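You operate a simulated robot arm through the tools that you are given. There is no shell and no other tool. Be economical: measure what you need, move in short steps, check, and stop when the job is done.

The job below is to be done with a simulated two-armed robot. You get a single attempt, and the scene is never put back.

JOB
Hold the blue bracket on the vice bench and file it smooth.
Fine: from the yellow tray to the green tray; the green rasp goes back. Set down upright: green rasp. What is to be rubbed or washed off counts as gone when no trace of it is left.

Only the result counts: the job must be done as asked and must still hold three seconds after the hand-in. Knocking over, shifting, dropping, spilling or breaking anything else fails it.

ROBOT AND FRAMES
Two 7-joint arms with two-finger parallel grippers on one trunk, on a base that drives. Base frame: it is fixed to the floor where the robot stands at the start and does not move with it; the origin is under the middle of the robot, x ahead of it, y to its left, z up; the surface under the hand at the start is at about z = 850. Readings come in mm, rad, newtons and seconds.
The left shoulder is at the start at [70, 163, 1070], the right one opposite. With the tool pointing down near the work surface each hand reaches from about 380 to 880 mm from the robot's upright axis, wherever it stands, measured 20 degrees to its own side. Places, roughly: blue bracket [750, -1500, 750]; green bracket [750, -1250, 1250]; green tray [750, -1250, 750]; top of the vice bench [700, 400, 800]; yellow tray [750, -1500, 750]. Payload 3.43 kg a hand.
The tool frame of a hand sits at the grasp point between the pads (the TCP): z along the fingers, y along the line on which they close. The tips reach 34 mm beyond it. The gripper opens to 128 mm. The fingers are 24 mm wide and 12 mm thick; the gripper's body (48 by 130 mm) begins 96 mm behind the TCP.
Orientation is that of the tool frame in the base frame, as a unit quaternion [x, y, z, w]. With the fingers straight down and closing along the base's y, the tool's x points along the base's -x, its y along +y and its z along -z.

CONTROLS
- The arms move only by the tool servo_tool. It takes "left_rows", "right_rows" or both (then of equal length, played together; a hand with none holds still); each is a list that holds one entry, the list of rows, each a list of 7 numbers: the gripper command, from -1 (fully open) to 1 (shut), values between in proportion, then the shift along the base's x, y, z in units of 250 mm (1.0 is 250 mm), then the turn, a rotation vector about the base's x, y, z in units of 180 degrees (1.0 is 180 degrees). In form: [[[grip, x, y, z, rx, ry, rz], ...]]. A call has 1 to 8 rows; each row is the pose to reach, as a shift and turn from the pose commanded when the call began. A call with a number of a shift or a turn outside -1 to 1 is refused whole. Each row takes 0.2 s and may step no farther than 50 mm and 0.15 rad from the row before; otherwise, or with a gripper value out of range, the whole call is refused. A pose out of reach is approached as far as the arm can. The call stops where the force on the tool passes 40 N (or 10 N more than at its start, if that is more) or the arm is blocked; 0.2 s more then pass. The fingers move at their own pace (about 153 mm/s each) and stop on an object; they squeeze with about 38 N. The grip force told is the motor's: it shows also when the fingers shut on nothing. Time passes only in rows, and 0.2 s behind the last, so rows that repeat a pose let the fingers close. The reply holds the time, the measured pose of the TCP, the force on the tool along the base axes, the opening and the grip force, in the units named above and with some noise, with the torque about the TCP (base axes, N m) and any sound that the robot's microphone picked up.
- Cameras (640 x 400 px; columns grow to the right, rows downward): "scene" is now at [134.3, -28.4, 1313.1]; the picture's right is [-0.40, -0.92, 0.00], its down [-0.48, 0.21, -0.85] and it looks along [0.78, -0.34, -0.52] (base axes); focal length 250 px, centre (320, 200). "left" rides on the left gripper at [76, 11, -160] in its tool frame; the picture's right is [-0.15, 0.99, 0.00], its down [-0.88, -0.13, -0.46] and it looks along [-0.45, -0.07, 0.89] (tool axes); focal length 234 px, centre (320, 200). "right" rides on the right gripper at [76, -11, -160] in its tool frame; the picture's right is [0.15, 0.99, 0.00], its down [-0.88, 0.13, -0.46] and it looks along [-0.45, 0.07, 0.89] (tool axes); focal length 234 px, centre (320, 200). There is no depth. A picture from a camera that has moved, and an enlarged one, comes with that camera's place and axes in the base frame and with its lens. The place of the scene camera against the robot may be out by one fixed shift of up to 18 mm in any direction.
- get_image(camera): a new picture of that camera. No time passes.
- lift_body(by): slides the trunk up (or, below 0, down) by that many mm; the arms and the scene camera ride with it, the base frame stays. It gives what a move gives, with no picture.
- roll_base(legs): drives the robot by 1 to 6 legs, each [ahead, left, turn to the left] in mm, mm and rad, along the robot's own axes; the way and the turn of a leg run together, so that a leg with both is an arc; at most 1500 mm and 3.142 rad a leg. The arms and the cameras ride along, it lands a little off, and it stops where it bumps. It gives what a move gives.
- head_to(pan, tilt): turns the head with the scene camera to pan (to the left, within 1.501 rad either way) and tilt (down, from -0.506 to 1.204), counted from straight ahead of the robot. It gives what a move gives.
- close_up(camera, box): a new picture of the part [left, top, right, bottom] of that camera's present view, enlarged. No time passes.
- close_job(): hands the job in; it is judged then, once.

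Work in short steps. Places have to be worked out from the pictures, the camera data and where the tool is seen: move nearer, look again, correct. Check each grasp and each placing, and mend what went wrong. You have 120 turns and 88 pictures in all, those below and enlarged ones among them. Open the grippers and draw the arms clear of the work before you hand the job in, unless the task says otherwise; then end with one line.

The tools are called after "Emit:" as a command line: name --argument value ..., lists and objects as JSON in quotes. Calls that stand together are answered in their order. servo_tool: Moves the arms, as the interface text tells. Its arguments: {"type":"object","properties":{"left_rows":{"type":"array"},"right_rows":{"type":"array"}},"required":[]} The other tools are called the same way: lift_body (by) slides the trunk up or down; roll_base (legs) drives the base; head_to (pan, tilt) turns the head that bears the scene camera; get_image (camera) takes a picture; close_up (camera, box) takes an enlarged picture of a part of a camera's view; close_job () hands the job in.

At the start:

```text
time_s: 0.0
left_tool_pos: [652.4, 145.7, 1061.2]
left_orientation: [0.001, 1.0, 0.0, 0.0]
left_wrist_force: [-0.3, 0.1, -0.8]
left_wrist_torque: [0.04, 0.03, 0.01]
left_gripper_width: 127.9
left_finger_force: 0.1
right_tool_pos: [436.9, -284.1, 1138.8]
right_orientation: [0.0, 1.0, 0.0, 0.0]
right_wrist_force: [-0.6, 0.9, 0.8]
right_wrist_torque: [0.0, -0.01, -0.01]
right_gripper_width: 127.8
right_finger_force: 0.1
trunk travel left (down, up): [-550.0, 390.0]
robot x, y, heading: [2.8, 0.3, -0.004]
head pan, tilt: [-0.414, 0.548]
```

scene: 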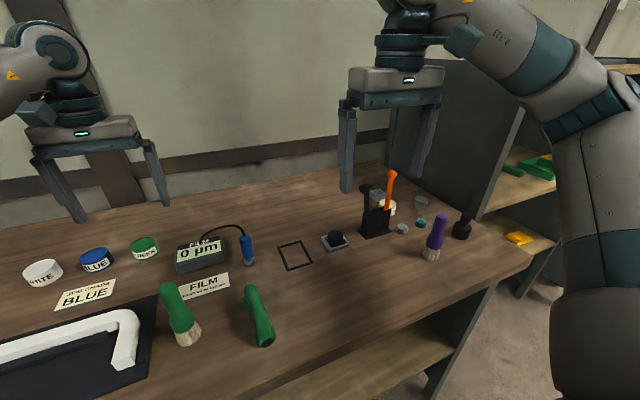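
right: 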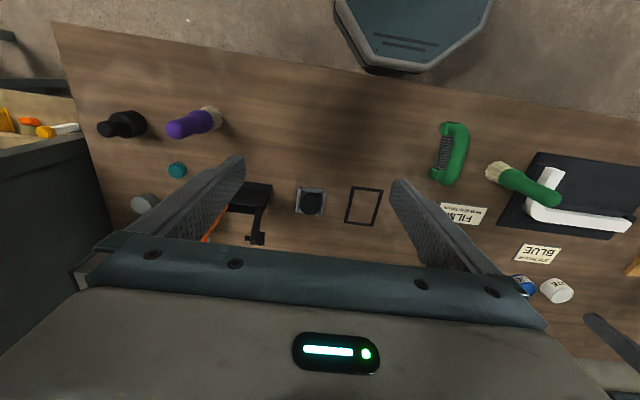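
left: 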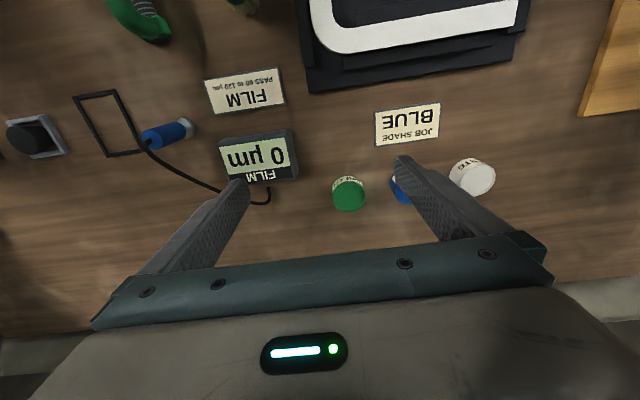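

I'll look around first: left to the vice bench, then right to the shelf with the trays.

Emit:
head_to --pan 0.5 --tilt 0.7

Emit:
get_image --camera "scene"

Emit:
head_to --pan -1.1 --tilt 0.5

Emit:
get_image --camera "scene"

```text
time_s: 1.2
left_tool_pos: [650.8, 144.6, 1060.7]
left_orientation: [0.0, 1.0, 0.001, 0.0]
left_wrist_force: [-0.2, -0.3, -0.3]
left_wrist_torque: [0.03, 0.01, 0.0]
left_gripper_width: 127.8
left_finger_force: 0.0
right_tool_pos: [437.8, -284.1, 1137.5]
right_orientation: [0.0, 1.0, 0.0, 0.0]
right_wrist_force: [0.2, 0.4, 0.4]
right_wrist_torque: [-0.03, -0.02, 0.0]
right_gripper_width: 128.0
right_finger_force: 0.0
trunk travel left (down, up): [-550.0, 390.0]
robot x, y, heading: [-2.3, 0.4, 0.004]
head pan, tilt: [0.499, 0.7]
```

```text
84 pictures are left
camera scene: at [126.7, 48.3, 1299.8], right [0.48, -0.88, 0.0], down [-0.57, -0.31, -0.76], along [0.67, 0.37, -0.64], focal length 250 px, centre (320, 200)
```

scene: 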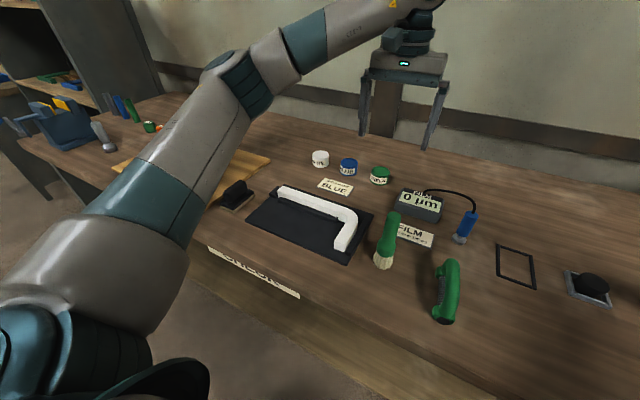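

```text
time_s: 2.9
left_tool_pos: [652.4, 145.9, 1060.5]
left_orientation: [0.0, 1.0, -0.001, 0.0]
left_wrist_force: [0.4, -0.2, 0.2]
left_wrist_torque: [-0.03, 0.0, -0.03]
left_gripper_width: 127.8
left_finger_force: 0.2
right_tool_pos: [436.3, -284.5, 1138.2]
right_orientation: [0.0, 1.0, 0.0, 0.0]
right_wrist_force: [0.0, 0.0, 0.3]
right_wrist_torque: [0.03, 0.01, -0.02]
right_gripper_width: 128.0
right_finger_force: 0.1
trunk travel left (down, up): [-550.0, 390.0]
robot x, y, heading: [-1.4, -3.1, 0.002]
head pan, tilt: [-1.1, 0.499]
```

```text
83 pictures are left
camera scene: at [93.4, -73.3, 1317.5], right [-0.89, -0.45, 0.0], down [-0.22, 0.43, -0.88], along [0.4, -0.78, -0.48], focal length 250 px, centre (320, 200)
```

scene: 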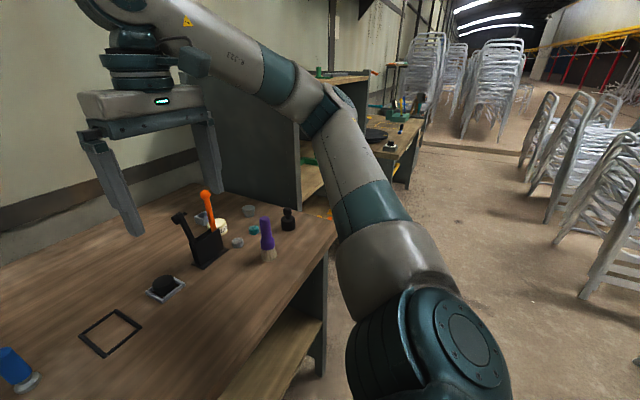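

Vice with tools seems to be at the far left. I zoom in there.

Emit:
head_to --pan 0.9 --tilt 0.6

Emit:
get_image --camera "scene"

Emit:
close_up --camera "scene" --box '[160, 40, 420, 200]'

```text
time_s: 4.8
left_tool_pos: [651.9, 145.3, 1061.2]
left_orientation: [0.0, 1.0, 0.0, 0.0]
left_wrist_force: [-0.2, 0.1, 0.1]
left_wrist_torque: [-0.02, -0.01, 0.01]
left_gripper_width: 127.9
left_finger_force: 0.0
right_tool_pos: [437.3, -285.6, 1136.2]
right_orientation: [0.0, 1.0, -0.001, 0.0]
right_wrist_force: [-0.1, 0.1, -0.5]
right_wrist_torque: [0.0, -0.01, -0.02]
right_gripper_width: 128.1
right_finger_force: 0.1
trunk travel left (down, up): [-550.0, 390.0]
robot x, y, heading: [-1.8, 0.1, 0.005]
head pan, tilt: [0.901, 0.6]
```

```text
82 pictures are left
camera scene: at [107.0, 77.0, 1308.4], right [0.78, -0.62, 0.0], down [-0.35, -0.44, -0.83], along [0.51, 0.65, -0.56], focal length 250 px, centre (320, 200)
```

scene: 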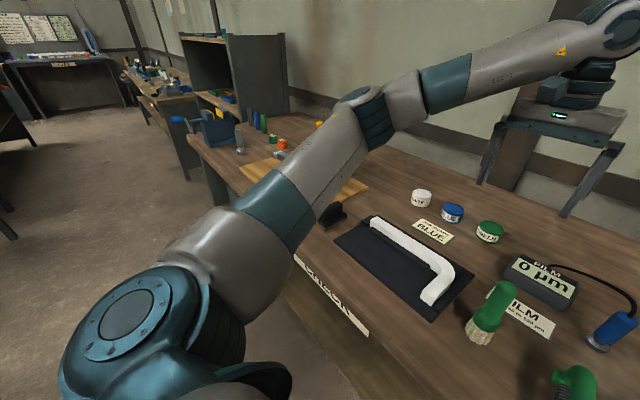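

```text
2.46 times, centred on (290, 120) of scene
camera zoom: at [107.0, 77.0, 1308.4], right [0.78, -0.62, 0.0], down [-0.35, -0.44, -0.83], along [0.51, 0.65, -0.56], focal length 616 px, centre (394, 397)
```

zoom: 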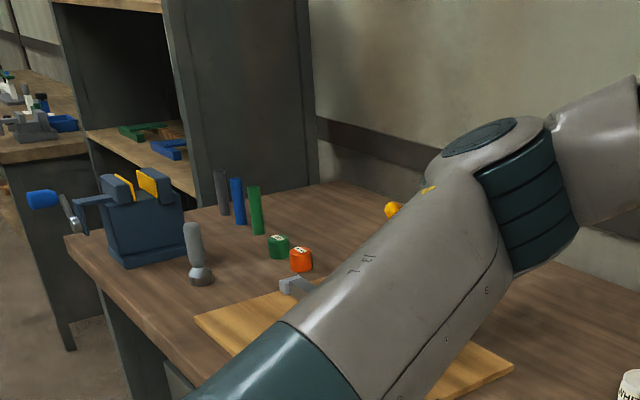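

The vice is near (470,1400), with standing bars that may be rasps beside it. I drive left to see it closely.

Emit:
roll_base --legs '[[0, 900, 0]]'

Emit:
head_to --pan 0.45 --tilt 0.65

Emit:
get_image --camera "scene"

```text
time_s: 7.9
left_tool_pos: [649.2, 690.3, 1065.5]
left_orientation: [0.008, 1.0, -0.01, 0.006]
left_wrist_force: [0.6, -18.8, 9.4]
left_wrist_torque: [-0.13, -0.1, -0.2]
left_gripper_width: 115.4
left_finger_force: 0.1
right_tool_pos: [436.5, 271.2, 1137.8]
right_orientation: [0.001, 1.0, -0.001, 0.0]
right_wrist_force: [-0.4, 0.5, -0.1]
right_wrist_torque: [-0.1, -0.05, -0.01]
right_gripper_width: 128.0
right_finger_force: 0.0
trunk travel left (down, up): [-550.0, 390.0]
robot x, y, heading: [0.8, 552.6, 0.005]
head pan, tilt: [0.901, 0.6]
stopped in leg 1: the force on the tool passed its limit at 55 N (the readings are from after the stop); the commanded pose is now the measured one
```

```text
time_s: 8.8
left_tool_pos: [649.0, 689.2, 1065.1]
left_orientation: [0.005, 1.0, -0.006, 0.004]
left_wrist_force: [1.8, -14.5, 16.5]
left_wrist_torque: [0.76, -0.16, -0.16]
left_gripper_width: 119.2
left_finger_force: 0.1
right_tool_pos: [436.3, 266.8, 1137.0]
right_orientation: [0.0, 1.0, 0.002, -0.001]
right_wrist_force: [-0.6, -0.1, 0.4]
right_wrist_torque: [-0.01, 0.01, 0.01]
right_gripper_width: 127.9
right_finger_force: 0.0
trunk travel left (down, up): [-550.0, 390.0]
robot x, y, heading: [-1.1, 553.6, 0.001]
head pan, tilt: [0.45, 0.649]
```

```text
80 pictures are left
camera scene: at [128.4, 596.8, 1304.5], right [0.44, -0.9, 0.0], down [-0.54, -0.26, -0.8], along [0.72, 0.35, -0.6], focal length 250 px, centre (320, 200)
```

scene: 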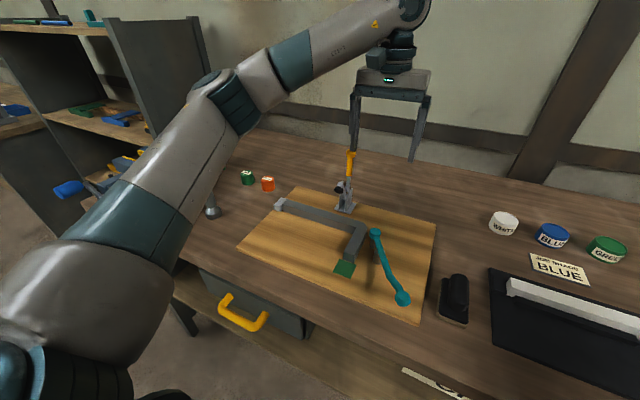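

The left gripper's finger touched the yellow lever of a toggle clamp. I back off to the right, then check it.

Emit:
roll_base --legs '[[0, -80, 0]]'

Emit:
close_up --camera "scene" --box '[220, 80, 460, 320]'

```text
time_s: 9.9
left_tool_pos: [651.4, 614.5, 1062.0]
left_orientation: [0.004, 1.0, -0.007, 0.003]
left_wrist_force: [0.6, -0.4, -0.7]
left_wrist_torque: [0.05, 0.06, 0.02]
left_gripper_width: 128.1
left_finger_force: 0.0
right_tool_pos: [438.7, 191.1, 1136.5]
right_orientation: [-0.001, 1.0, 0.001, -0.001]
right_wrist_force: [0.2, -0.2, 0.0]
right_wrist_torque: [0.04, 0.04, 0.0]
right_gripper_width: 127.8
right_finger_force: 0.0
trunk travel left (down, up): [-550.0, 390.0]
robot x, y, heading: [-1.4, 473.1, 0.004]
head pan, tilt: [0.45, 0.649]
```

```text
1.67 times, centred on (340, 200) of scene
camera zoom: at [130.7, 519.8, 1304.1], right [0.44, -0.9, 0.0], down [-0.54, -0.26, -0.8], along [0.72, 0.35, -0.6], focal length 417 px, centre (287, 200)
```

zoom: 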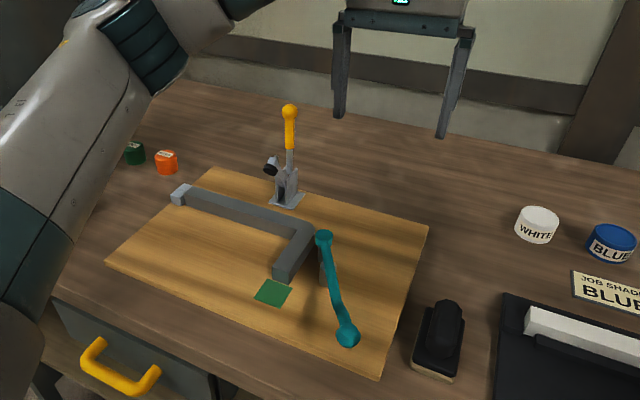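

The clamp stands as it was. I raise the trunk so the hands clear everything and continue left, keeping slightly back.

Emit:
lift_body --by 200

Emit:
roll_base --legs '[[-80, 0, 0], [0, 500, 0]]'

Emit:
head_to --pan 0.6 --tilt 0.75

Emit:
get_image --camera "scene"

```text
time_s: 12.0
left_tool_pos: [651.3, 614.2, 1263.6]
left_orientation: [0.003, 1.0, -0.006, 0.003]
left_wrist_force: [-0.1, -0.2, 0.2]
left_wrist_torque: [-0.04, -0.02, 0.0]
left_gripper_width: 127.7
left_finger_force: 0.1
right_tool_pos: [438.1, 189.9, 1336.1]
right_orientation: [-0.001, 1.0, 0.0, -0.001]
right_wrist_force: [0.7, -0.6, -0.1]
right_wrist_torque: [0.01, -0.04, -0.02]
right_gripper_width: 127.9
right_finger_force: 0.0
trunk travel left (down, up): [-750.0, 190.0]
robot x, y, heading: [-0.6, 478.8, 0.008]
head pan, tilt: [0.45, 0.649]
```

```text
time_s: 15.7
left_tool_pos: [570.0, 1111.7, 1262.4]
left_orientation: [0.006, 1.0, -0.007, 0.003]
left_wrist_force: [0.0, -0.2, -0.2]
left_wrist_torque: [-0.01, 0.01, 0.05]
left_gripper_width: 128.0
left_finger_force: 0.1
right_tool_pos: [357.2, 689.2, 1337.4]
right_orientation: [0.002, 1.0, 0.001, 0.0]
right_wrist_force: [-0.3, 0.3, 0.8]
right_wrist_torque: [-0.03, -0.02, -0.03]
right_gripper_width: 128.0
right_finger_force: 0.0
trunk travel left (down, up): [-750.0, 190.0]
robot x, y, heading: [-80.6, 976.1, -0.003]
head pan, tilt: [0.45, 0.649]
```

```text
time_s: 16.4
left_tool_pos: [569.5, 1113.9, 1262.8]
left_orientation: [0.006, 1.0, -0.006, 0.003]
left_wrist_force: [0.1, -0.6, -1.2]
left_wrist_torque: [-0.04, 0.01, 0.0]
left_gripper_width: 127.9
left_finger_force: 0.1
right_tool_pos: [356.2, 690.0, 1336.3]
right_orientation: [0.001, 1.0, 0.001, -0.001]
right_wrist_force: [0.3, 0.3, -0.5]
right_wrist_torque: [-0.02, 0.0, 0.04]
right_gripper_width: 127.8
right_finger_force: 0.0
trunk travel left (down, up): [-750.0, 190.0]
robot x, y, heading: [-80.6, 974.6, 0.001]
head pan, tilt: [0.6, 0.75]
```

```text
78 pictures are left
camera scene: at [40.0, 1029.9, 1495.6], right [0.57, -0.82, 0.0], down [-0.56, -0.39, -0.73], along [0.6, 0.41, -0.68], focal length 250 px, centre (320, 200)
```

scene: 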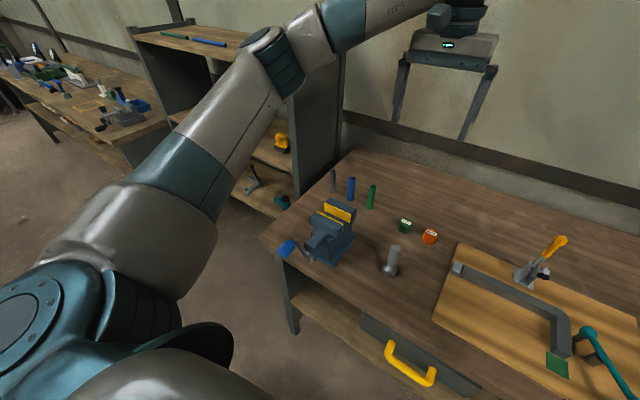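

I zoom on the vice and the tools standing behind it.

Emit:
close_up --camera "scene" --box '[260, 160, 450, 280]'

Emit:
get_image --camera "left"

```text
3.33 times, centred on (355, 220) of scene
camera zoom: at [40.0, 1029.9, 1495.6], right [0.57, -0.82, 0.0], down [-0.56, -0.39, -0.73], along [0.6, 0.41, -0.68], focal length 834 px, centre (203, 133)
```

zoom: 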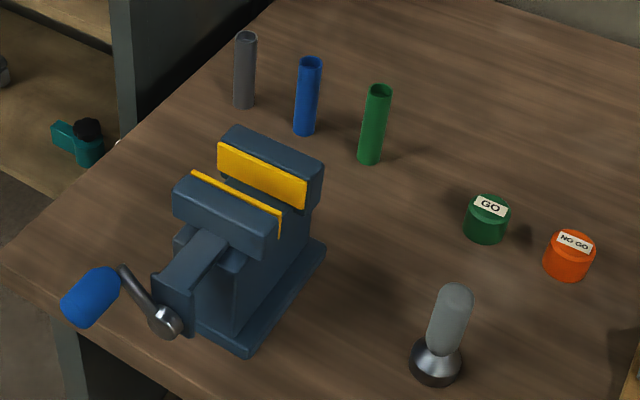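

```text
76 pictures are left
camera left: at [493.6, 1128.3, 1422.7], right [0.16, 0.99, -0.01], down [0.88, -0.13, 0.46], along [0.45, -0.08, -0.89], focal length 234 px, centre (320, 200)
```

left: 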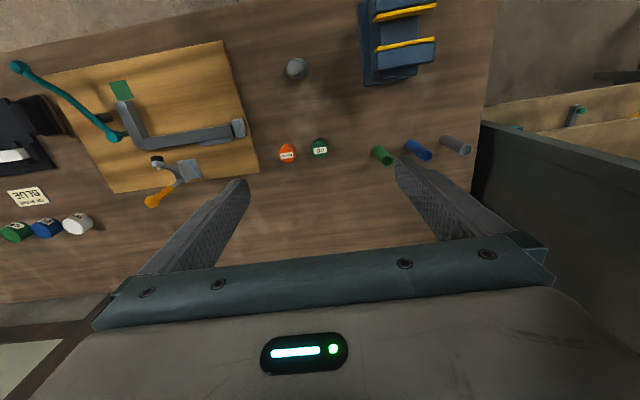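

The tubes look hollow, not rasps; the toothed green D-handled thing near the start place is likely the rasp. I drive back to the right to see it and the shelf.

Emit:
roll_base --legs '[[0, -1275, 0]]'

Emit:
head_to --pan -0.75 --tilt 0.6

Emit:
get_image --camera "scene"

Emit:
get_image --camera "left"

```text
time_s: 22.8
left_tool_pos: [562.8, -170.2, 1263.7]
left_orientation: [0.013, 1.0, -0.007, 0.003]
left_wrist_force: [0.5, -0.6, 0.3]
left_wrist_torque: [0.01, -0.01, 0.0]
left_gripper_width: 127.9
left_finger_force: 0.1
right_tool_pos: [344.1, -589.3, 1337.6]
right_orientation: [0.008, 1.0, 0.0, 0.0]
right_wrist_force: [-0.3, -0.4, 0.0]
right_wrist_torque: [-0.04, -0.03, 0.05]
right_gripper_width: 128.0
right_finger_force: 0.2
trunk travel left (down, up): [-750.0, 190.0]
robot x, y, heading: [-88.6, -301.2, -0.018]
head pan, tilt: [0.6, 0.75]
```

```text
time_s: 24.3
left_tool_pos: [563.3, -171.0, 1262.7]
left_orientation: [0.013, 1.0, -0.007, 0.002]
left_wrist_force: [0.0, -0.9, 0.4]
left_wrist_torque: [0.02, 0.0, -0.01]
left_gripper_width: 128.1
left_finger_force: 0.1
right_tool_pos: [345.1, -590.9, 1338.6]
right_orientation: [0.008, 1.0, 0.0, -0.001]
right_wrist_force: [0.4, -0.8, 0.1]
right_wrist_torque: [0.0, -0.01, -0.01]
right_gripper_width: 128.2
right_finger_force: 0.0
trunk travel left (down, up): [-750.0, 190.0]
robot x, y, heading: [-91.3, -301.6, -0.006]
head pan, tilt: [-0.75, 0.6]
```

```text
75 pictures are left
camera scene: at [26.7, -353.3, 1508.4], right [-0.69, -0.72, 0.0], down [-0.41, 0.39, -0.82], along [0.6, -0.57, -0.57], focal length 250 px, centre (320, 200)
```

scene: 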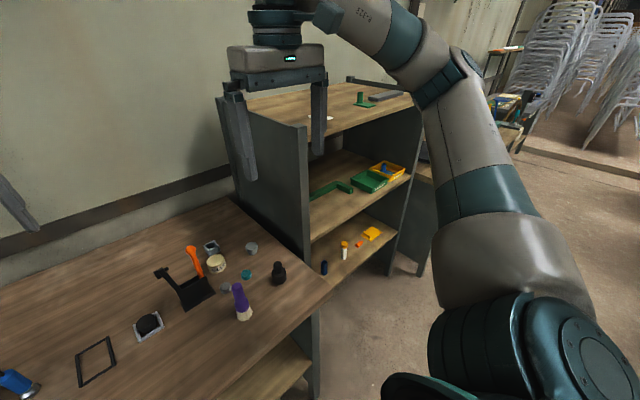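

```text
74 pictures are left
camera left: at [487.2, -154.7, 1422.7], right [0.17, 0.99, -0.01], down [0.87, -0.15, 0.46], along [0.45, -0.09, -0.89], focal length 234 px, centre (320, 200)
```

left: 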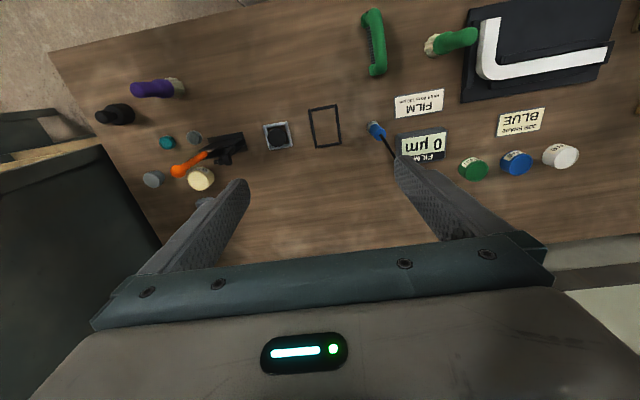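

The rasp candidate and trays seen. I zoom in on each.

Emit:
close_up --camera "left" --box '[340, 0, 500, 100]'

Emit:
close_up --camera "scene" --box '[290, 130, 450, 290]'

```text
4.00 times, centred on (420, 50) of left
camera zoom: at [487.2, -154.7, 1422.7], right [0.17, 0.99, -0.01], down [0.87, -0.15, 0.46], along [0.45, -0.09, -0.89], focal length 937 px, centre (-80, 800)
```

zoom: 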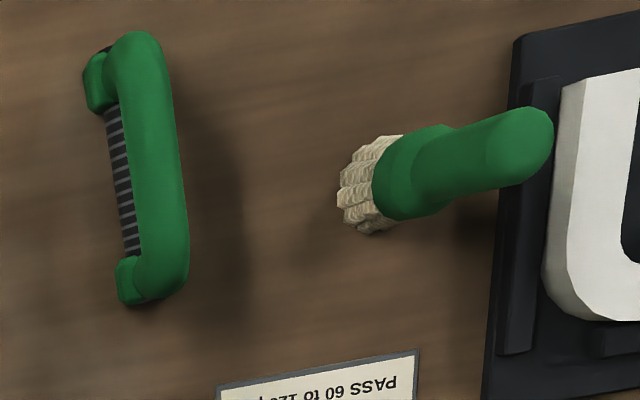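

```text
2.50 times, centred on (370, 210) of scene
camera zoom: at [26.7, -353.3, 1508.4], right [-0.69, -0.72, 0.0], down [-0.41, 0.39, -0.82], along [0.6, -0.57, -0.57], focal length 625 px, centre (195, 175)
```

zoom: 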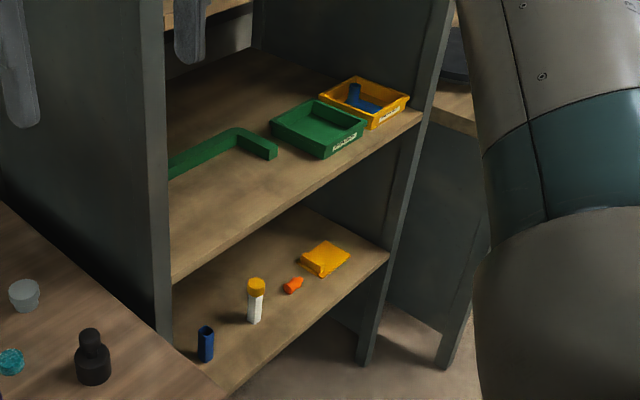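

The rasp (D-handle, plate down) stands near (443,-51). The yellow tray with the blue bracket is on the middle shelf (z≈760). I retract the left hand, then drive right to face the shelf.

Emit:
servo_tool --left_rows '[[[-1, -0.18, 0, 0, 0, 0, 0], [-1, -0.36, 0, 0, 0, 0, 0], [-1, -0.54, 0, 0, 0, 0, 0], [-1, -0.7, 0, 0, 0, 0, 0]]]'

Emit:
roll_base --legs '[[-60, 0, 0], [0, -900, 0]]'

Emit:
head_to --pan -0.3 --tilt 0.65

Emit:
get_image --camera "scene"

```text
time_s: 25.3
left_tool_pos: [385.8, -167.9, 1262.4]
left_orientation: [0.014, 1.0, -0.006, 0.004]
left_wrist_force: [-0.3, 0.7, 0.1]
left_wrist_torque: [0.0, -0.01, 0.0]
left_gripper_width: 128.0
left_finger_force: 0.1
right_tool_pos: [343.5, -589.9, 1337.8]
right_orientation: [0.008, 1.0, -0.001, 0.001]
right_wrist_force: [0.4, -0.5, 0.2]
right_wrist_torque: [-0.05, -0.02, 0.01]
right_gripper_width: 128.1
right_finger_force: 0.1
trunk travel left (down, up): [-750.0, 190.0]
robot x, y, heading: [-84.8, -297.1, -0.017]
head pan, tilt: [-0.75, 0.6]
```

```text
time_s: 30.5
left_tool_pos: [310.2, -1065.9, 1262.6]
left_orientation: [0.018, 1.0, -0.007, 0.002]
left_wrist_force: [0.1, -0.1, -0.2]
left_wrist_torque: [0.02, -0.03, -0.01]
left_gripper_width: 127.9
left_finger_force: 0.1
right_tool_pos: [260.9, -1488.2, 1336.7]
right_orientation: [0.014, 1.0, 0.0, -0.001]
right_wrist_force: [0.1, 0.3, 1.4]
right_wrist_torque: [0.01, 0.0, 0.01]
right_gripper_width: 128.0
right_finger_force: 0.0
trunk travel left (down, up): [-750.0, 190.0]
robot x, y, heading: [-167.2, -1196.6, -0.027]
head pan, tilt: [-0.75, 0.6]
```

```text
time_s: 31.4
left_tool_pos: [311.4, -1065.7, 1263.0]
left_orientation: [0.018, 1.0, -0.006, 0.003]
left_wrist_force: [0.1, -0.7, -0.1]
left_wrist_torque: [0.02, 0.01, 0.02]
left_gripper_width: 128.2
left_finger_force: 0.0
right_tool_pos: [261.0, -1488.9, 1338.1]
right_orientation: [0.014, 1.0, 0.0, -0.001]
right_wrist_force: [1.0, -0.8, -0.5]
right_wrist_torque: [0.0, 0.02, 0.05]
right_gripper_width: 128.0
right_finger_force: 0.1
trunk travel left (down, up): [-750.0, 190.0]
robot x, y, heading: [-167.8, -1193.4, -0.029]
head pan, tilt: [-0.3, 0.649]
```

```text
71 pictures are left
camera scene: at [-34.0, -1213.9, 1504.1], right [-0.32, -0.95, 0.0], down [-0.57, 0.19, -0.8], along [0.75, -0.26, -0.6], focal length 250 px, centre (320, 200)
```

scene: 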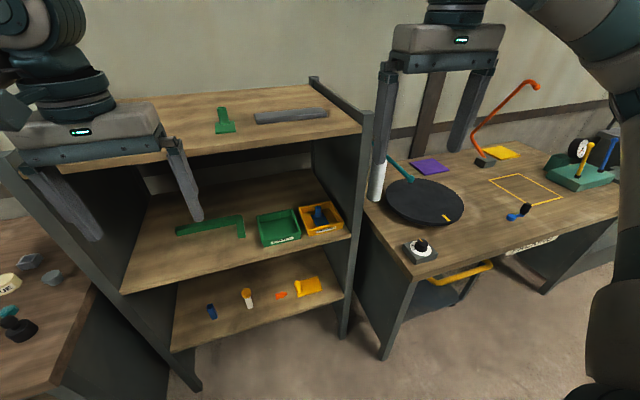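

I lower the trunk and straighten up, then look at the tray closely.

Emit:
lift_body --by -250

Emit:
roll_base --legs '[[0, -100, 0.03]]'

Emit:
get_image --camera "scene"

Emit:
close_up --camera "scene" --box '[260, 130, 420, 250]'

```text
time_s: 34.0
left_tool_pos: [310.9, -1066.4, 1012.1]
left_orientation: [0.019, 1.0, -0.006, 0.002]
left_wrist_force: [0.2, 0.4, 0.5]
left_wrist_torque: [-0.02, -0.02, 0.0]
left_gripper_width: 128.1
left_finger_force: 0.1
right_tool_pos: [259.8, -1490.1, 1085.9]
right_orientation: [0.014, 1.0, 0.0, 0.0]
right_wrist_force: [0.1, -0.4, 0.0]
right_wrist_torque: [0.0, 0.0, 0.0]
right_gripper_width: 128.1
right_finger_force: 0.1
trunk travel left (down, up): [-500.0, 440.0]
robot x, y, heading: [-166.9, -1193.5, -0.027]
head pan, tilt: [-0.3, 0.649]
```

```text
time_s: 35.2
left_tool_pos: [305.8, -1150.1, 1012.7]
left_orientation: [0.003, 1.0, -0.006, 0.002]
left_wrist_force: [-0.1, -0.6, 0.1]
left_wrist_torque: [0.05, 0.01, 0.02]
left_gripper_width: 128.0
left_finger_force: 0.2
right_tool_pos: [268.6, -1574.0, 1087.2]
right_orientation: [-0.002, 1.0, 0.001, -0.002]
right_wrist_force: [0.4, -1.4, -0.6]
right_wrist_torque: [0.02, -0.01, -0.01]
right_gripper_width: 128.3
right_finger_force: 0.0
trunk travel left (down, up): [-500.0, 440.0]
robot x, y, heading: [-170.9, -1292.6, -0.0]
head pan, tilt: [-0.3, 0.649]
```

```text
70 pictures are left
camera scene: at [-34.2, -1309.2, 1254.1], right [-0.29, -0.96, 0.0], down [-0.58, 0.18, -0.8], along [0.76, -0.23, -0.6], focal length 250 px, centre (320, 200)
```

scene: 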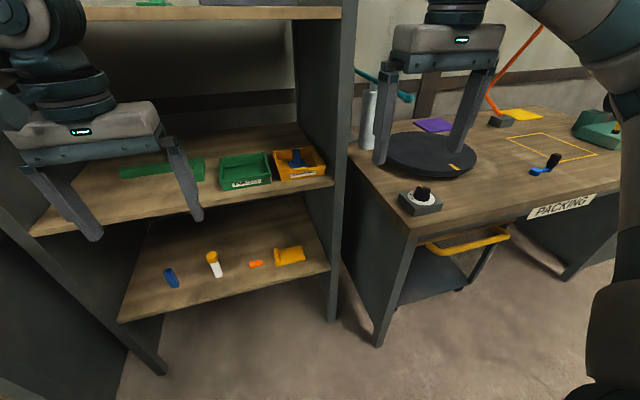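

```text
3.33 times, centred on (340, 190) of scene
camera zoom: at [-34.2, -1309.2, 1254.1], right [-0.29, -0.96, 0.0], down [-0.58, 0.18, -0.8], along [0.76, -0.23, -0.6], focal length 834 px, centre (253, 233)
```

zoom: 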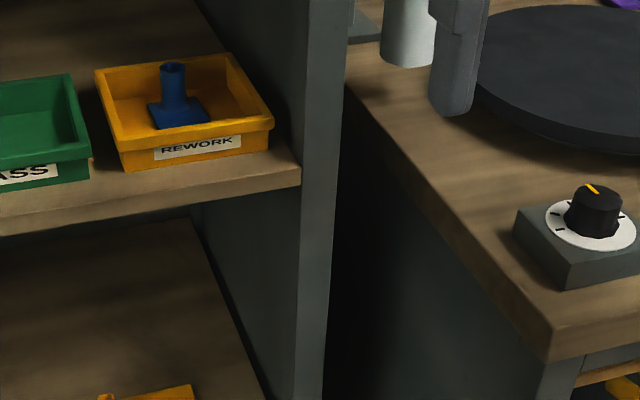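

Two views put the blue bracket (square base with upright round boss) at about (671,-1445,877). It is in the REWORK tray. I bring the right hand in front, pitched 43° forward, for a closer look.

Emit:
servo_tool --right_rows '[[[-1, 0.15, 0.086, -0.058, 0, -0.04, 0], [-1, 0.3, 0.172, -0.116, 0, -0.08, 0], [-1, 0.45, 0.258, -0.174, 0, -0.12, 0], [-1, 0.6, 0.344, -0.232, 0, -0.16, 0], [-1, 0.75, 0.43, -0.29, 0, -0.2, 0], [-1, 0.9, 0.516, -0.35, 0, -0.24, 0]]]'

Emit:
get_image --camera "right"

```text
time_s: 36.6
left_tool_pos: [305.4, -1150.6, 1011.6]
left_orientation: [0.002, 1.0, -0.007, 0.001]
left_wrist_force: [0.0, 0.1, 0.4]
left_wrist_torque: [-0.03, 0.01, -0.02]
left_gripper_width: 128.1
left_finger_force: 0.1
right_tool_pos: [492.9, -1447.4, 1000.0]
right_orientation: [-0.002, 0.93, 0.0, 0.368]
right_wrist_force: [0.1, 1.0, 0.1]
right_wrist_torque: [0.0, 0.02, 0.01]
right_gripper_width: 128.1
right_finger_force: 0.0
trunk travel left (down, up): [-500.0, 440.0]
robot x, y, heading: [-169.3, -1291.4, 0.005]
head pan, tilt: [-0.3, 0.649]
```

```text
68 pictures are left
camera right: at [328.8, -1459.7, 1064.7], right [-0.11, 0.99, -0.1], down [0.33, 0.13, 0.93], along [0.94, 0.07, -0.34], focal length 234 px, centre (320, 200)
```

right: 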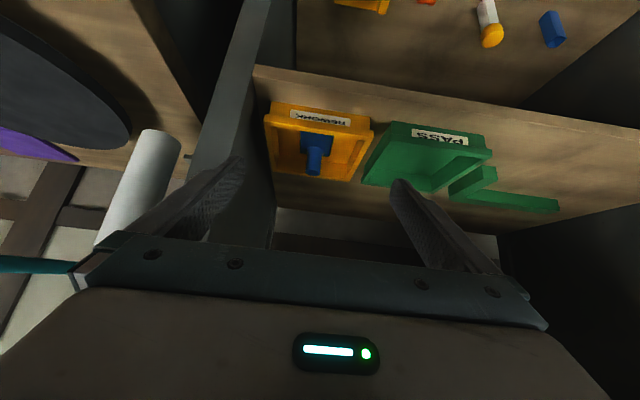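

The bracket sits centred. I take a close-up, then raise the hand for parallax to get its height.

Emit:
close_up --camera "right" --box '[250, 90, 390, 200]'

Emit:
servo_tool --right_rows '[[[-1, 0, 0, 0.15, 0, 0, 0], [-1, 0, 0, 0.3, 0, 0, 0], [-1, 0, 0, 0.45, 0, 0, 0], [-1, 0, 0, 0.6, 0, 0, 0]]]'

Emit:
get_image --camera "right"

```text
3.64 times, centred on (320, 145) of right
camera zoom: at [328.8, -1459.7, 1064.7], right [-0.11, 0.99, -0.1], down [0.33, 0.13, 0.93], along [0.94, 0.07, -0.34], focal length 852 px, centre (320, 400)
```

zoom: 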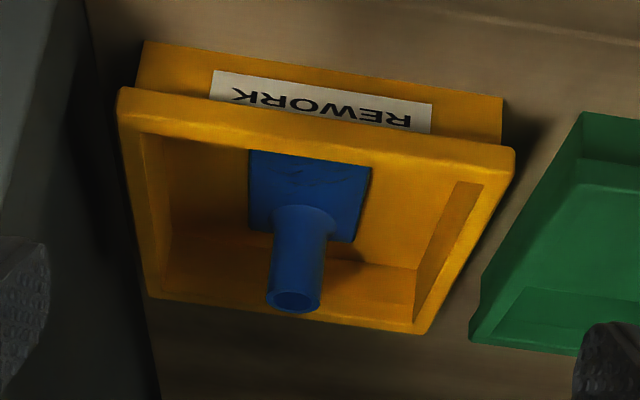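

```text
time_s: 37.6
left_tool_pos: [305.0, -1149.8, 1012.3]
left_orientation: [0.002, 1.0, -0.007, 0.003]
left_wrist_force: [-0.8, 1.0, 0.3]
left_wrist_torque: [-0.04, 0.01, 0.03]
left_gripper_width: 128.0
left_finger_force: 0.0
right_tool_pos: [495.1, -1445.5, 1150.5]
right_orientation: [-0.002, 0.93, -0.001, 0.369]
right_wrist_force: [-0.6, 0.8, 0.2]
right_wrist_torque: [-0.02, 0.01, 0.0]
right_gripper_width: 127.7
right_finger_force: 0.3
trunk travel left (down, up): [-500.0, 440.0]
robot x, y, heading: [-169.8, -1293.1, 0.002]
head pan, tilt: [-0.3, 0.649]
```

```text
66 pictures are left
camera right: at [330.8, -1456.6, 1213.6], right [-0.11, 0.99, -0.1], down [0.33, 0.13, 0.93], along [0.94, 0.07, -0.34], focal length 234 px, centre (320, 200)
```

right: 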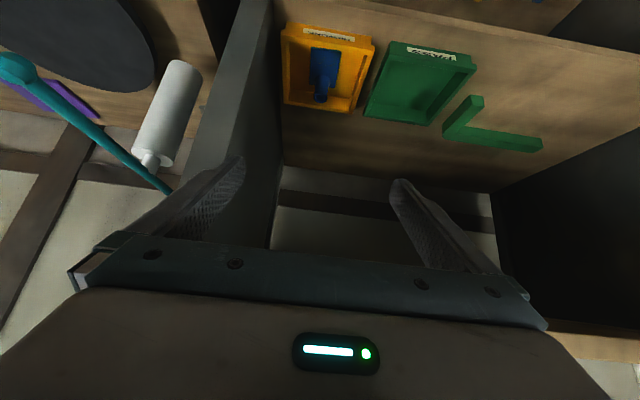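

Triangulated: boss top (675,-1451,893), diameter ~25, base plate top about 838. I move to the pregrasp 100 mm back along the tool axis, gripper to ~70 mm.

Emit:
servo_tool --right_rows '[[[-0.1, 0.09, -0.005, -0.156, 0, 0, 0], [-0.1, 0.18, -0.01, -0.312, 0, 0, 0], [-0.1, 0.27, -0.015, -0.468, 0, 0, 0], [-0.1, 0.36, -0.02, -0.624, 0, 0, 0], [-0.1, 0.448, -0.022, -0.78, 0, 0, 0], [-0.1, 0.448, -0.022, -0.78, 0, 0, 0]]]'

Emit:
get_image --camera "right"

Emit:
close_up --camera "right" --box '[240, 80, 400, 200]'

```text
time_s: 39.0
left_tool_pos: [304.9, -1150.8, 1012.9]
left_orientation: [0.003, 1.0, -0.007, 0.003]
left_wrist_force: [0.4, 0.3, 0.2]
left_wrist_torque: [0.02, -0.03, 0.0]
left_gripper_width: 128.0
left_finger_force: 0.1
right_tool_pos: [605.6, -1448.9, 956.3]
right_orientation: [-0.001, 0.93, 0.0, 0.367]
right_wrist_force: [-1.4, -0.1, 0.0]
right_wrist_torque: [0.01, -0.01, -0.01]
right_gripper_width: 70.4
right_finger_force: 0.1
trunk travel left (down, up): [-500.0, 440.0]
robot x, y, heading: [-171.0, -1294.4, 0.006]
head pan, tilt: [-0.3, 0.649]
```

```text
65 pictures are left
camera right: at [441.8, -1460.3, 1020.7], right [-0.11, 0.99, -0.1], down [0.33, 0.13, 0.93], along [0.94, 0.07, -0.34], focal length 234 px, centre (320, 200)
```

right: 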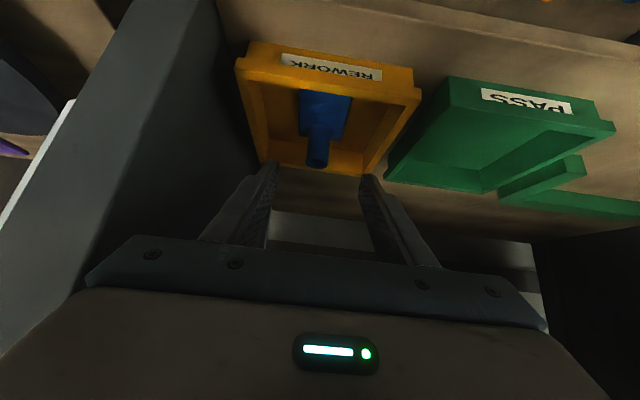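

```text
3.33 times, centred on (320, 140) of right
camera zoom: at [441.8, -1460.3, 1020.7], right [-0.11, 0.99, -0.1], down [0.33, 0.13, 0.93], along [0.94, 0.07, -0.34], focal length 781 px, centre (320, 400)
```

zoom: 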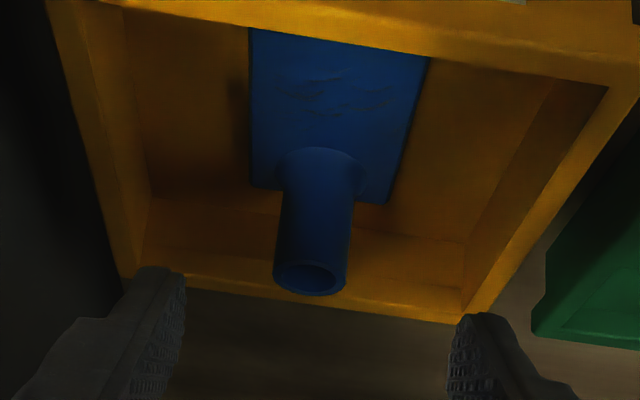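

The plate extends to the front of the boss with a scratched rough patch there. I'd like a near-vertical grasp of the boss (leaving the patch free), so I move in while reducing the pitch to about 15°.

Emit:
servo_tool --right_rows '[[[-0.1, 0.06, -0.004, -0.05, 0, 0.04, 0], [-0.1, 0.12, -0.008, -0.11, 0, 0.08, 0], [-0.1, 0.2, -0.008, -0.15, 0, 0.12, 0], [-0.1, 0.278, -0.008, -0.18, 0, 0.156, 0]]]'

Emit:
get_image --camera "right"

Emit:
get_image --camera "scene"

```text
time_s: 40.0
left_tool_pos: [299.9, -1145.5, 1015.0]
left_orientation: [0.003, 1.0, -0.008, 0.005]
left_wrist_force: [0.7, 0.6, -1.1]
left_wrist_torque: [-0.01, 0.04, -0.02]
left_gripper_width: 127.9
left_finger_force: 0.1
right_tool_pos: [669.6, -1443.1, 914.9]
right_orientation: [-0.006, 0.991, -0.003, 0.134]
right_wrist_force: [0.4, 0.1, -0.1]
right_wrist_torque: [0.04, 0.02, -0.02]
right_gripper_width: 70.2
right_finger_force: 0.1
trunk travel left (down, up): [-500.0, 440.0]
robot x, y, heading: [-171.5, -1294.4, 0.004]
head pan, tilt: [-0.3, 0.649]
```

```text
63 pictures are left
camera right: at [554.8, -1456.8, 1049.8], right [-0.15, 0.99, -0.04], down [0.73, 0.14, 0.67], along [0.67, 0.07, -0.74], focal length 234 px, centre (320, 200)
```

right: 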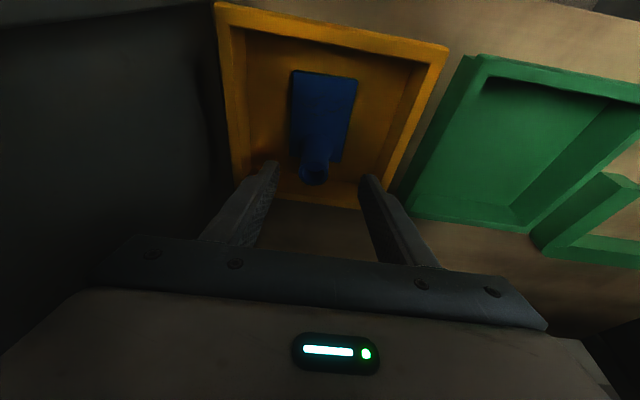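

```text
62 pictures are left
camera scene: at [-40.9, -1303.1, 1255.0], right [-0.29, -0.96, 0.0], down [-0.57, 0.17, -0.8], along [0.77, -0.23, -0.6], focal length 250 px, centre (320, 200)
```

scene: 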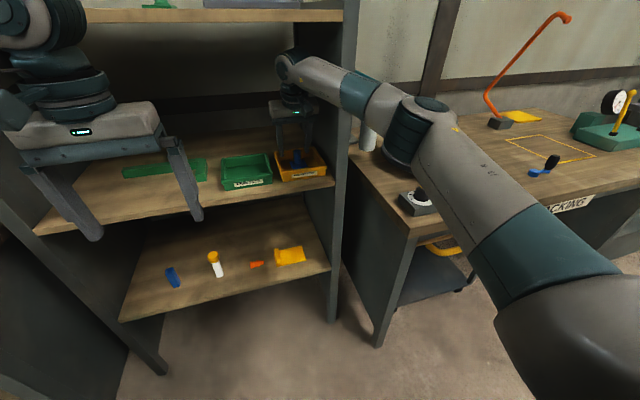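

The readings of both hands shifted ~6 mm, maybe a light touch of the right arm on the cabinet's side panel. I zoom on the arm there before going on.

Emit:
close_up --camera "scene" --box '[230, 10, 450, 210]'

Emit:
servo_tool --right_rows '[[[-0.1, 0, 0, 0, 0, 0, 0]]]'

```text
2.00 times, centred on (340, 110) of scene
camera zoom: at [-40.9, -1303.1, 1255.0], right [-0.29, -0.96, 0.0], down [-0.57, 0.17, -0.8], along [0.77, -0.23, -0.6], focal length 500 px, centre (280, 380)
```

zoom: 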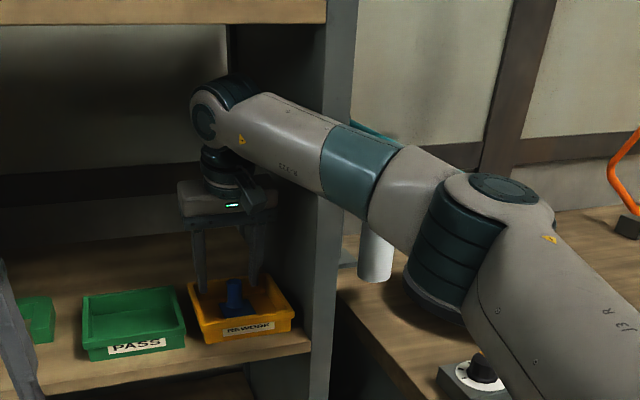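

```text
time_s: 40.4
left_tool_pos: [298.7, -1145.2, 1016.1]
left_orientation: [0.002, 1.0, -0.008, 0.005]
left_wrist_force: [0.1, -0.5, 0.1]
left_wrist_torque: [0.0, 0.02, 0.0]
left_gripper_width: 127.9
left_finger_force: 0.1
right_tool_pos: [669.1, -1444.5, 916.6]
right_orientation: [-0.005, 0.991, -0.002, 0.133]
right_wrist_force: [0.8, 0.8, -0.5]
right_wrist_torque: [0.03, 0.06, 0.01]
right_gripper_width: 70.7
right_finger_force: 0.0
trunk travel left (down, up): [-500.0, 440.0]
robot x, y, heading: [-171.5, -1288.2, 0.008]
head pan, tilt: [-0.3, 0.649]
```

The forearm leans on the cabinet panel and the elbow hangs over the next bench. I back the right hand out; the left arm, with its elbow to the open side, suits better.

Emit:
servo_tool --right_rows '[[[-0.1, -0.078, 0, 0.03, 0, -0.036, 0], [-0.1, -0.158, 0, 0.07, 0, -0.076, 0], [-0.1, -0.218, 0, 0.13, 0, -0.116, 0], [-0.1, -0.278, 0, 0.18, 0, -0.156, 0], [-0.1, -0.45, 0, 0.24, 0, -0.156, 0], [-0.1, -0.62, 0, 0.3, 0, -0.156, 0], [-0.1, -0.8, 0, 0.36, 0, -0.12, 0], [-0.1, -0.97, 0, 0.4, 0, -0.08, 0]]]'

Emit:
servo_tool --right_rows '[[[-0.1, -0.15, -0.1, 0.06, 0, 0.04, 0], [-0.1, -0.3, -0.2, 0.12, 0, 0.08, 0], [-0.1, -0.45, -0.3, 0.18, 0, 0.12, 0], [-0.1, -0.6, -0.4, 0.2, 0, 0.155, 0]]]'

Emit:
get_image --camera "scene"

```text
time_s: 42.2
left_tool_pos: [304.7, -1150.2, 1012.5]
left_orientation: [0.003, 1.0, -0.007, 0.001]
left_wrist_force: [-0.3, -0.3, 0.5]
left_wrist_torque: [0.01, -0.03, 0.01]
left_gripper_width: 128.0
left_finger_force: 0.0
right_tool_pos: [433.2, -1454.8, 1009.4]
right_orientation: [-0.002, 0.967, 0.0, 0.254]
right_wrist_force: [-0.9, -0.2, -0.2]
right_wrist_torque: [0.0, 0.01, 0.0]
right_gripper_width: 70.5
right_finger_force: 0.1
trunk travel left (down, up): [-500.0, 440.0]
robot x, y, heading: [-169.5, -1291.7, 0.002]
head pan, tilt: [-0.3, 0.649]
```

```text
time_s: 43.2
left_tool_pos: [304.7, -1150.3, 1012.8]
left_orientation: [0.002, 1.0, -0.007, 0.003]
left_wrist_force: [-0.2, 0.3, 1.1]
left_wrist_torque: [0.03, -0.05, 0.02]
left_gripper_width: 128.1
left_finger_force: 0.1
right_tool_pos: [282.0, -1552.7, 1059.7]
right_orientation: [-0.002, 1.0, 0.001, 0.013]
right_wrist_force: [-1.6, 0.5, -1.3]
right_wrist_torque: [0.03, -0.02, -0.01]
right_gripper_width: 70.5
right_finger_force: 0.1
trunk travel left (down, up): [-500.0, 440.0]
robot x, y, heading: [-171.2, -1292.7, 0.003]
head pan, tilt: [-0.3, 0.649]
```

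```text
60 pictures are left
camera scene: at [-35.2, -1309.4, 1254.2], right [-0.29, -0.96, 0.0], down [-0.58, 0.18, -0.8], along [0.76, -0.23, -0.6], focal length 250 px, centre (320, 200)
```

scene: 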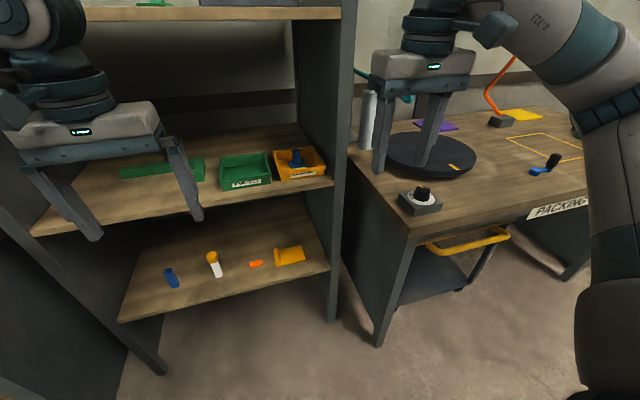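

All is as before. I drive right so that the left shoulder faces the yellow tray.

Emit:
roll_base --legs '[[0, -300, 0]]'

Emit:
head_to --pan 0.25 --tilt 0.6

```text
time_s: 45.2
left_tool_pos: [306.4, -1457.0, 1013.0]
left_orientation: [0.003, 1.0, -0.006, 0.003]
left_wrist_force: [-0.8, -0.5, 0.8]
left_wrist_torque: [0.02, 0.01, 0.01]
left_gripper_width: 127.9
left_finger_force: 0.0
right_tool_pos: [286.5, -1857.9, 1059.4]
right_orientation: [-0.002, 1.0, 0.001, 0.014]
right_wrist_force: [-0.1, 0.3, -0.1]
right_wrist_torque: [0.01, -0.02, 0.0]
right_gripper_width: 70.6
right_finger_force: 0.0
trunk travel left (down, up): [-500.0, 440.0]
robot x, y, heading: [-169.6, -1601.0, 0.009]
head pan, tilt: [-0.3, 0.649]
```

```text
time_s: 46.2
left_tool_pos: [307.6, -1456.0, 1012.6]
left_orientation: [0.003, 1.0, -0.006, 0.003]
left_wrist_force: [0.3, 0.7, -0.6]
left_wrist_torque: [0.0, -0.03, 0.0]
left_gripper_width: 128.2
left_finger_force: 0.0
right_tool_pos: [286.0, -1859.1, 1059.8]
right_orientation: [-0.001, 1.0, 0.0, 0.014]
right_wrist_force: [0.2, 0.9, -0.4]
right_wrist_torque: [-0.01, -0.01, -0.02]
right_gripper_width: 70.3
right_finger_force: 0.1
trunk travel left (down, up): [-500.0, 440.0]
robot x, y, heading: [-169.1, -1595.0, 0.009]
head pan, tilt: [0.25, 0.6]
```

Now the left hand: to (540,-1452,965) pitched 36°.

Emit:
servo_tool --left_rows '[[[-0.1, 0.155, 0.003, -0.03, 0, -0.034, 0], [-0.1, 0.31, 0.006, -0.06, 0, -0.068, 0], [-0.1, 0.465, 0.009, -0.09, 0, -0.102, 0], [-0.1, 0.62, 0.012, -0.12, 0, -0.136, 0], [-0.1, 0.775, 0.014, -0.15, 0, -0.17, 0], [-0.1, 0.93, 0.016, -0.19, 0, -0.2, 0]]]'

Emit:
get_image --camera "scene"

Emit:
get_image --camera "left"

```text
time_s: 47.6
left_tool_pos: [541.2, -1454.0, 964.7]
left_orientation: [0.004, 0.95, -0.005, 0.312]
left_wrist_force: [0.6, 0.4, -0.7]
left_wrist_torque: [0.0, 0.0, -0.02]
left_gripper_width: 70.2
left_finger_force: 0.0
right_tool_pos: [287.2, -1859.3, 1058.6]
right_orientation: [-0.002, 1.0, 0.0, 0.013]
right_wrist_force: [-0.5, 0.2, 0.1]
right_wrist_torque: [0.01, -0.03, 0.0]
right_gripper_width: 70.4
right_finger_force: 0.0
trunk travel left (down, up): [-500.0, 440.0]
robot x, y, heading: [-170.2, -1597.0, 0.005]
head pan, tilt: [0.25, 0.6]
```

```text
59 pictures are left
camera scene: at [-29.4, -1566.9, 1258.3], right [0.25, -0.97, 0.0], down [-0.55, -0.14, -0.82], along [0.8, 0.21, -0.57], focal length 250 px, centre (320, 200)
```

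scene: 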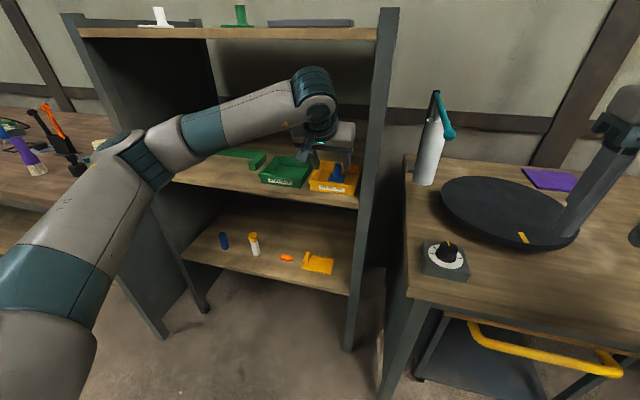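

```text
58 pictures are left
camera left: at [385.4, -1439.6, 1048.6], right [0.13, 0.99, 0.08], down [0.44, -0.13, 0.89], along [0.89, -0.08, -0.45], focal length 234 px, centre (320, 200)
```

left: 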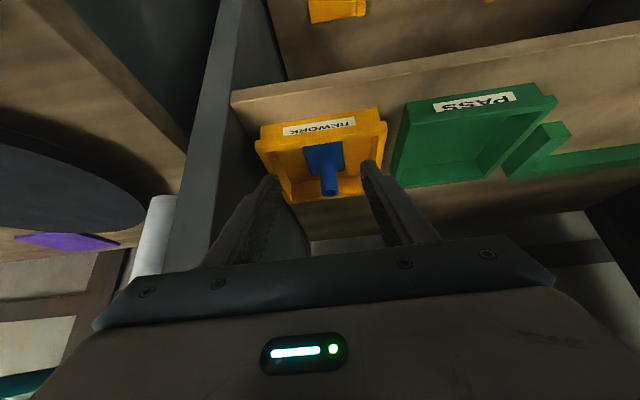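

Elbow is clear. Boss agrees at ~(672,-1450). I move in over it while reducing pitch to 15°, still above it.

Emit:
servo_tool --left_rows '[[[-0.1, 0.13, 0.005, -0.03, 0, 0.02, 0], [-0.1, 0.26, 0.01, -0.09, 0, 0.05, 0], [-0.1, 0.39, 0.014, -0.16, 0, 0.085, 0], [-0.1, 0.524, 0.016, -0.2, 0, 0.118, 0]]]'

Emit:
get_image --camera "left"

```text
time_s: 48.6
left_tool_pos: [672.5, -1450.8, 913.5]
left_orientation: [0.005, 0.991, -0.005, 0.131]
left_wrist_force: [-0.5, 0.1, -0.8]
left_wrist_torque: [0.0, 0.01, 0.02]
left_gripper_width: 70.4
left_finger_force: 0.1
right_tool_pos: [285.6, -1860.6, 1058.8]
right_orientation: [-0.001, 1.0, 0.0, 0.013]
right_wrist_force: [1.1, -0.4, 0.8]
right_wrist_torque: [0.04, 0.03, -0.02]
right_gripper_width: 70.4
right_finger_force: 0.0
trunk travel left (down, up): [-500.0, 440.0]
robot x, y, heading: [-166.2, -1599.1, 0.005]
head pan, tilt: [0.25, 0.6]
```

```text
57 pictures are left
camera left: at [558.1, -1435.0, 1049.3], right [0.15, 0.99, 0.03], down [0.73, -0.13, 0.67], along [0.66, -0.08, -0.74], focal length 234 px, centre (320, 200)
```

left: 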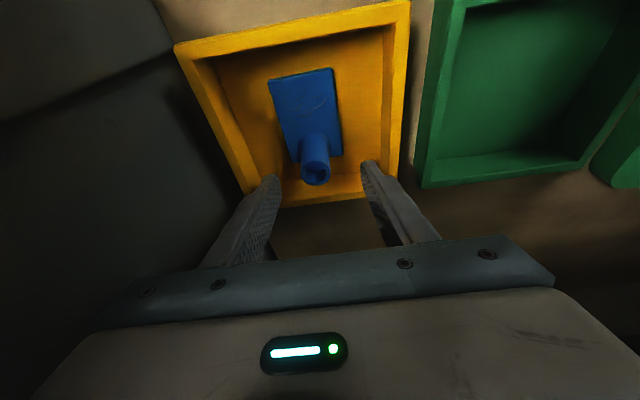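

Boss computed at (669,-1452). I descend 30 mm and close.

Emit:
servo_tool --left_rows '[[[-0.1, -0.01, -0.006, -0.06, 0, 0, 0], [-0.1, -0.01, -0.006, -0.125, 0, 0, 0], [0.4, -0.01, -0.006, -0.125, 0, 0, 0], [1, -0.01, -0.006, -0.125, 0, 0, 0], [1, -0.01, -0.006, -0.125, 0, 0, 0]]]'

Emit:
get_image --camera "left"

```text
time_s: 49.8
left_tool_pos: [667.6, -1447.6, 890.5]
left_orientation: [0.003, 0.991, -0.006, 0.136]
left_wrist_force: [-4.2, 2.5, 15.3]
left_wrist_torque: [0.51, 0.17, 0.07]
left_gripper_width: 49.9
left_finger_force: 37.9
right_tool_pos: [283.8, -1859.4, 1059.0]
right_orientation: [-0.002, 1.0, 0.001, 0.015]
right_wrist_force: [0.0, 0.4, -0.8]
right_wrist_torque: [0.0, 0.04, 0.02]
right_gripper_width: 70.4
right_finger_force: 0.0
trunk travel left (down, up): [-500.0, 440.0]
robot x, y, heading: [-170.4, -1596.2, 0.002]
head pan, tilt: [0.25, 0.6]
stopped in row 5 (left hand): the force on the tool passed its limit at 40 N (the readings are from after the stop); the commanded pose is now the measured one
```

```text
56 pictures are left
camera left: at [551.9, -1433.1, 1023.8], right [0.15, 0.99, 0.03], down [0.72, -0.13, 0.68], along [0.67, -0.08, -0.73], focal length 234 px, centre (320, 200)
```

left: 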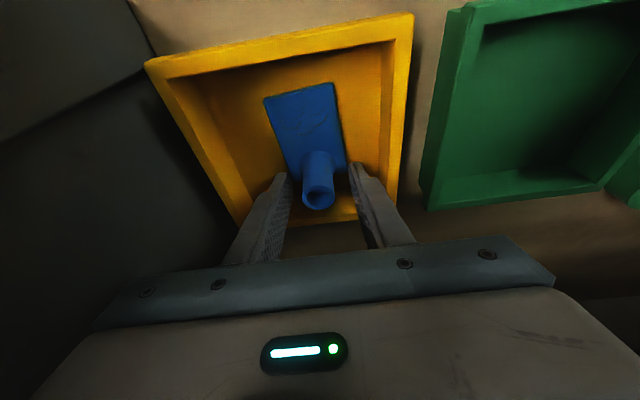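

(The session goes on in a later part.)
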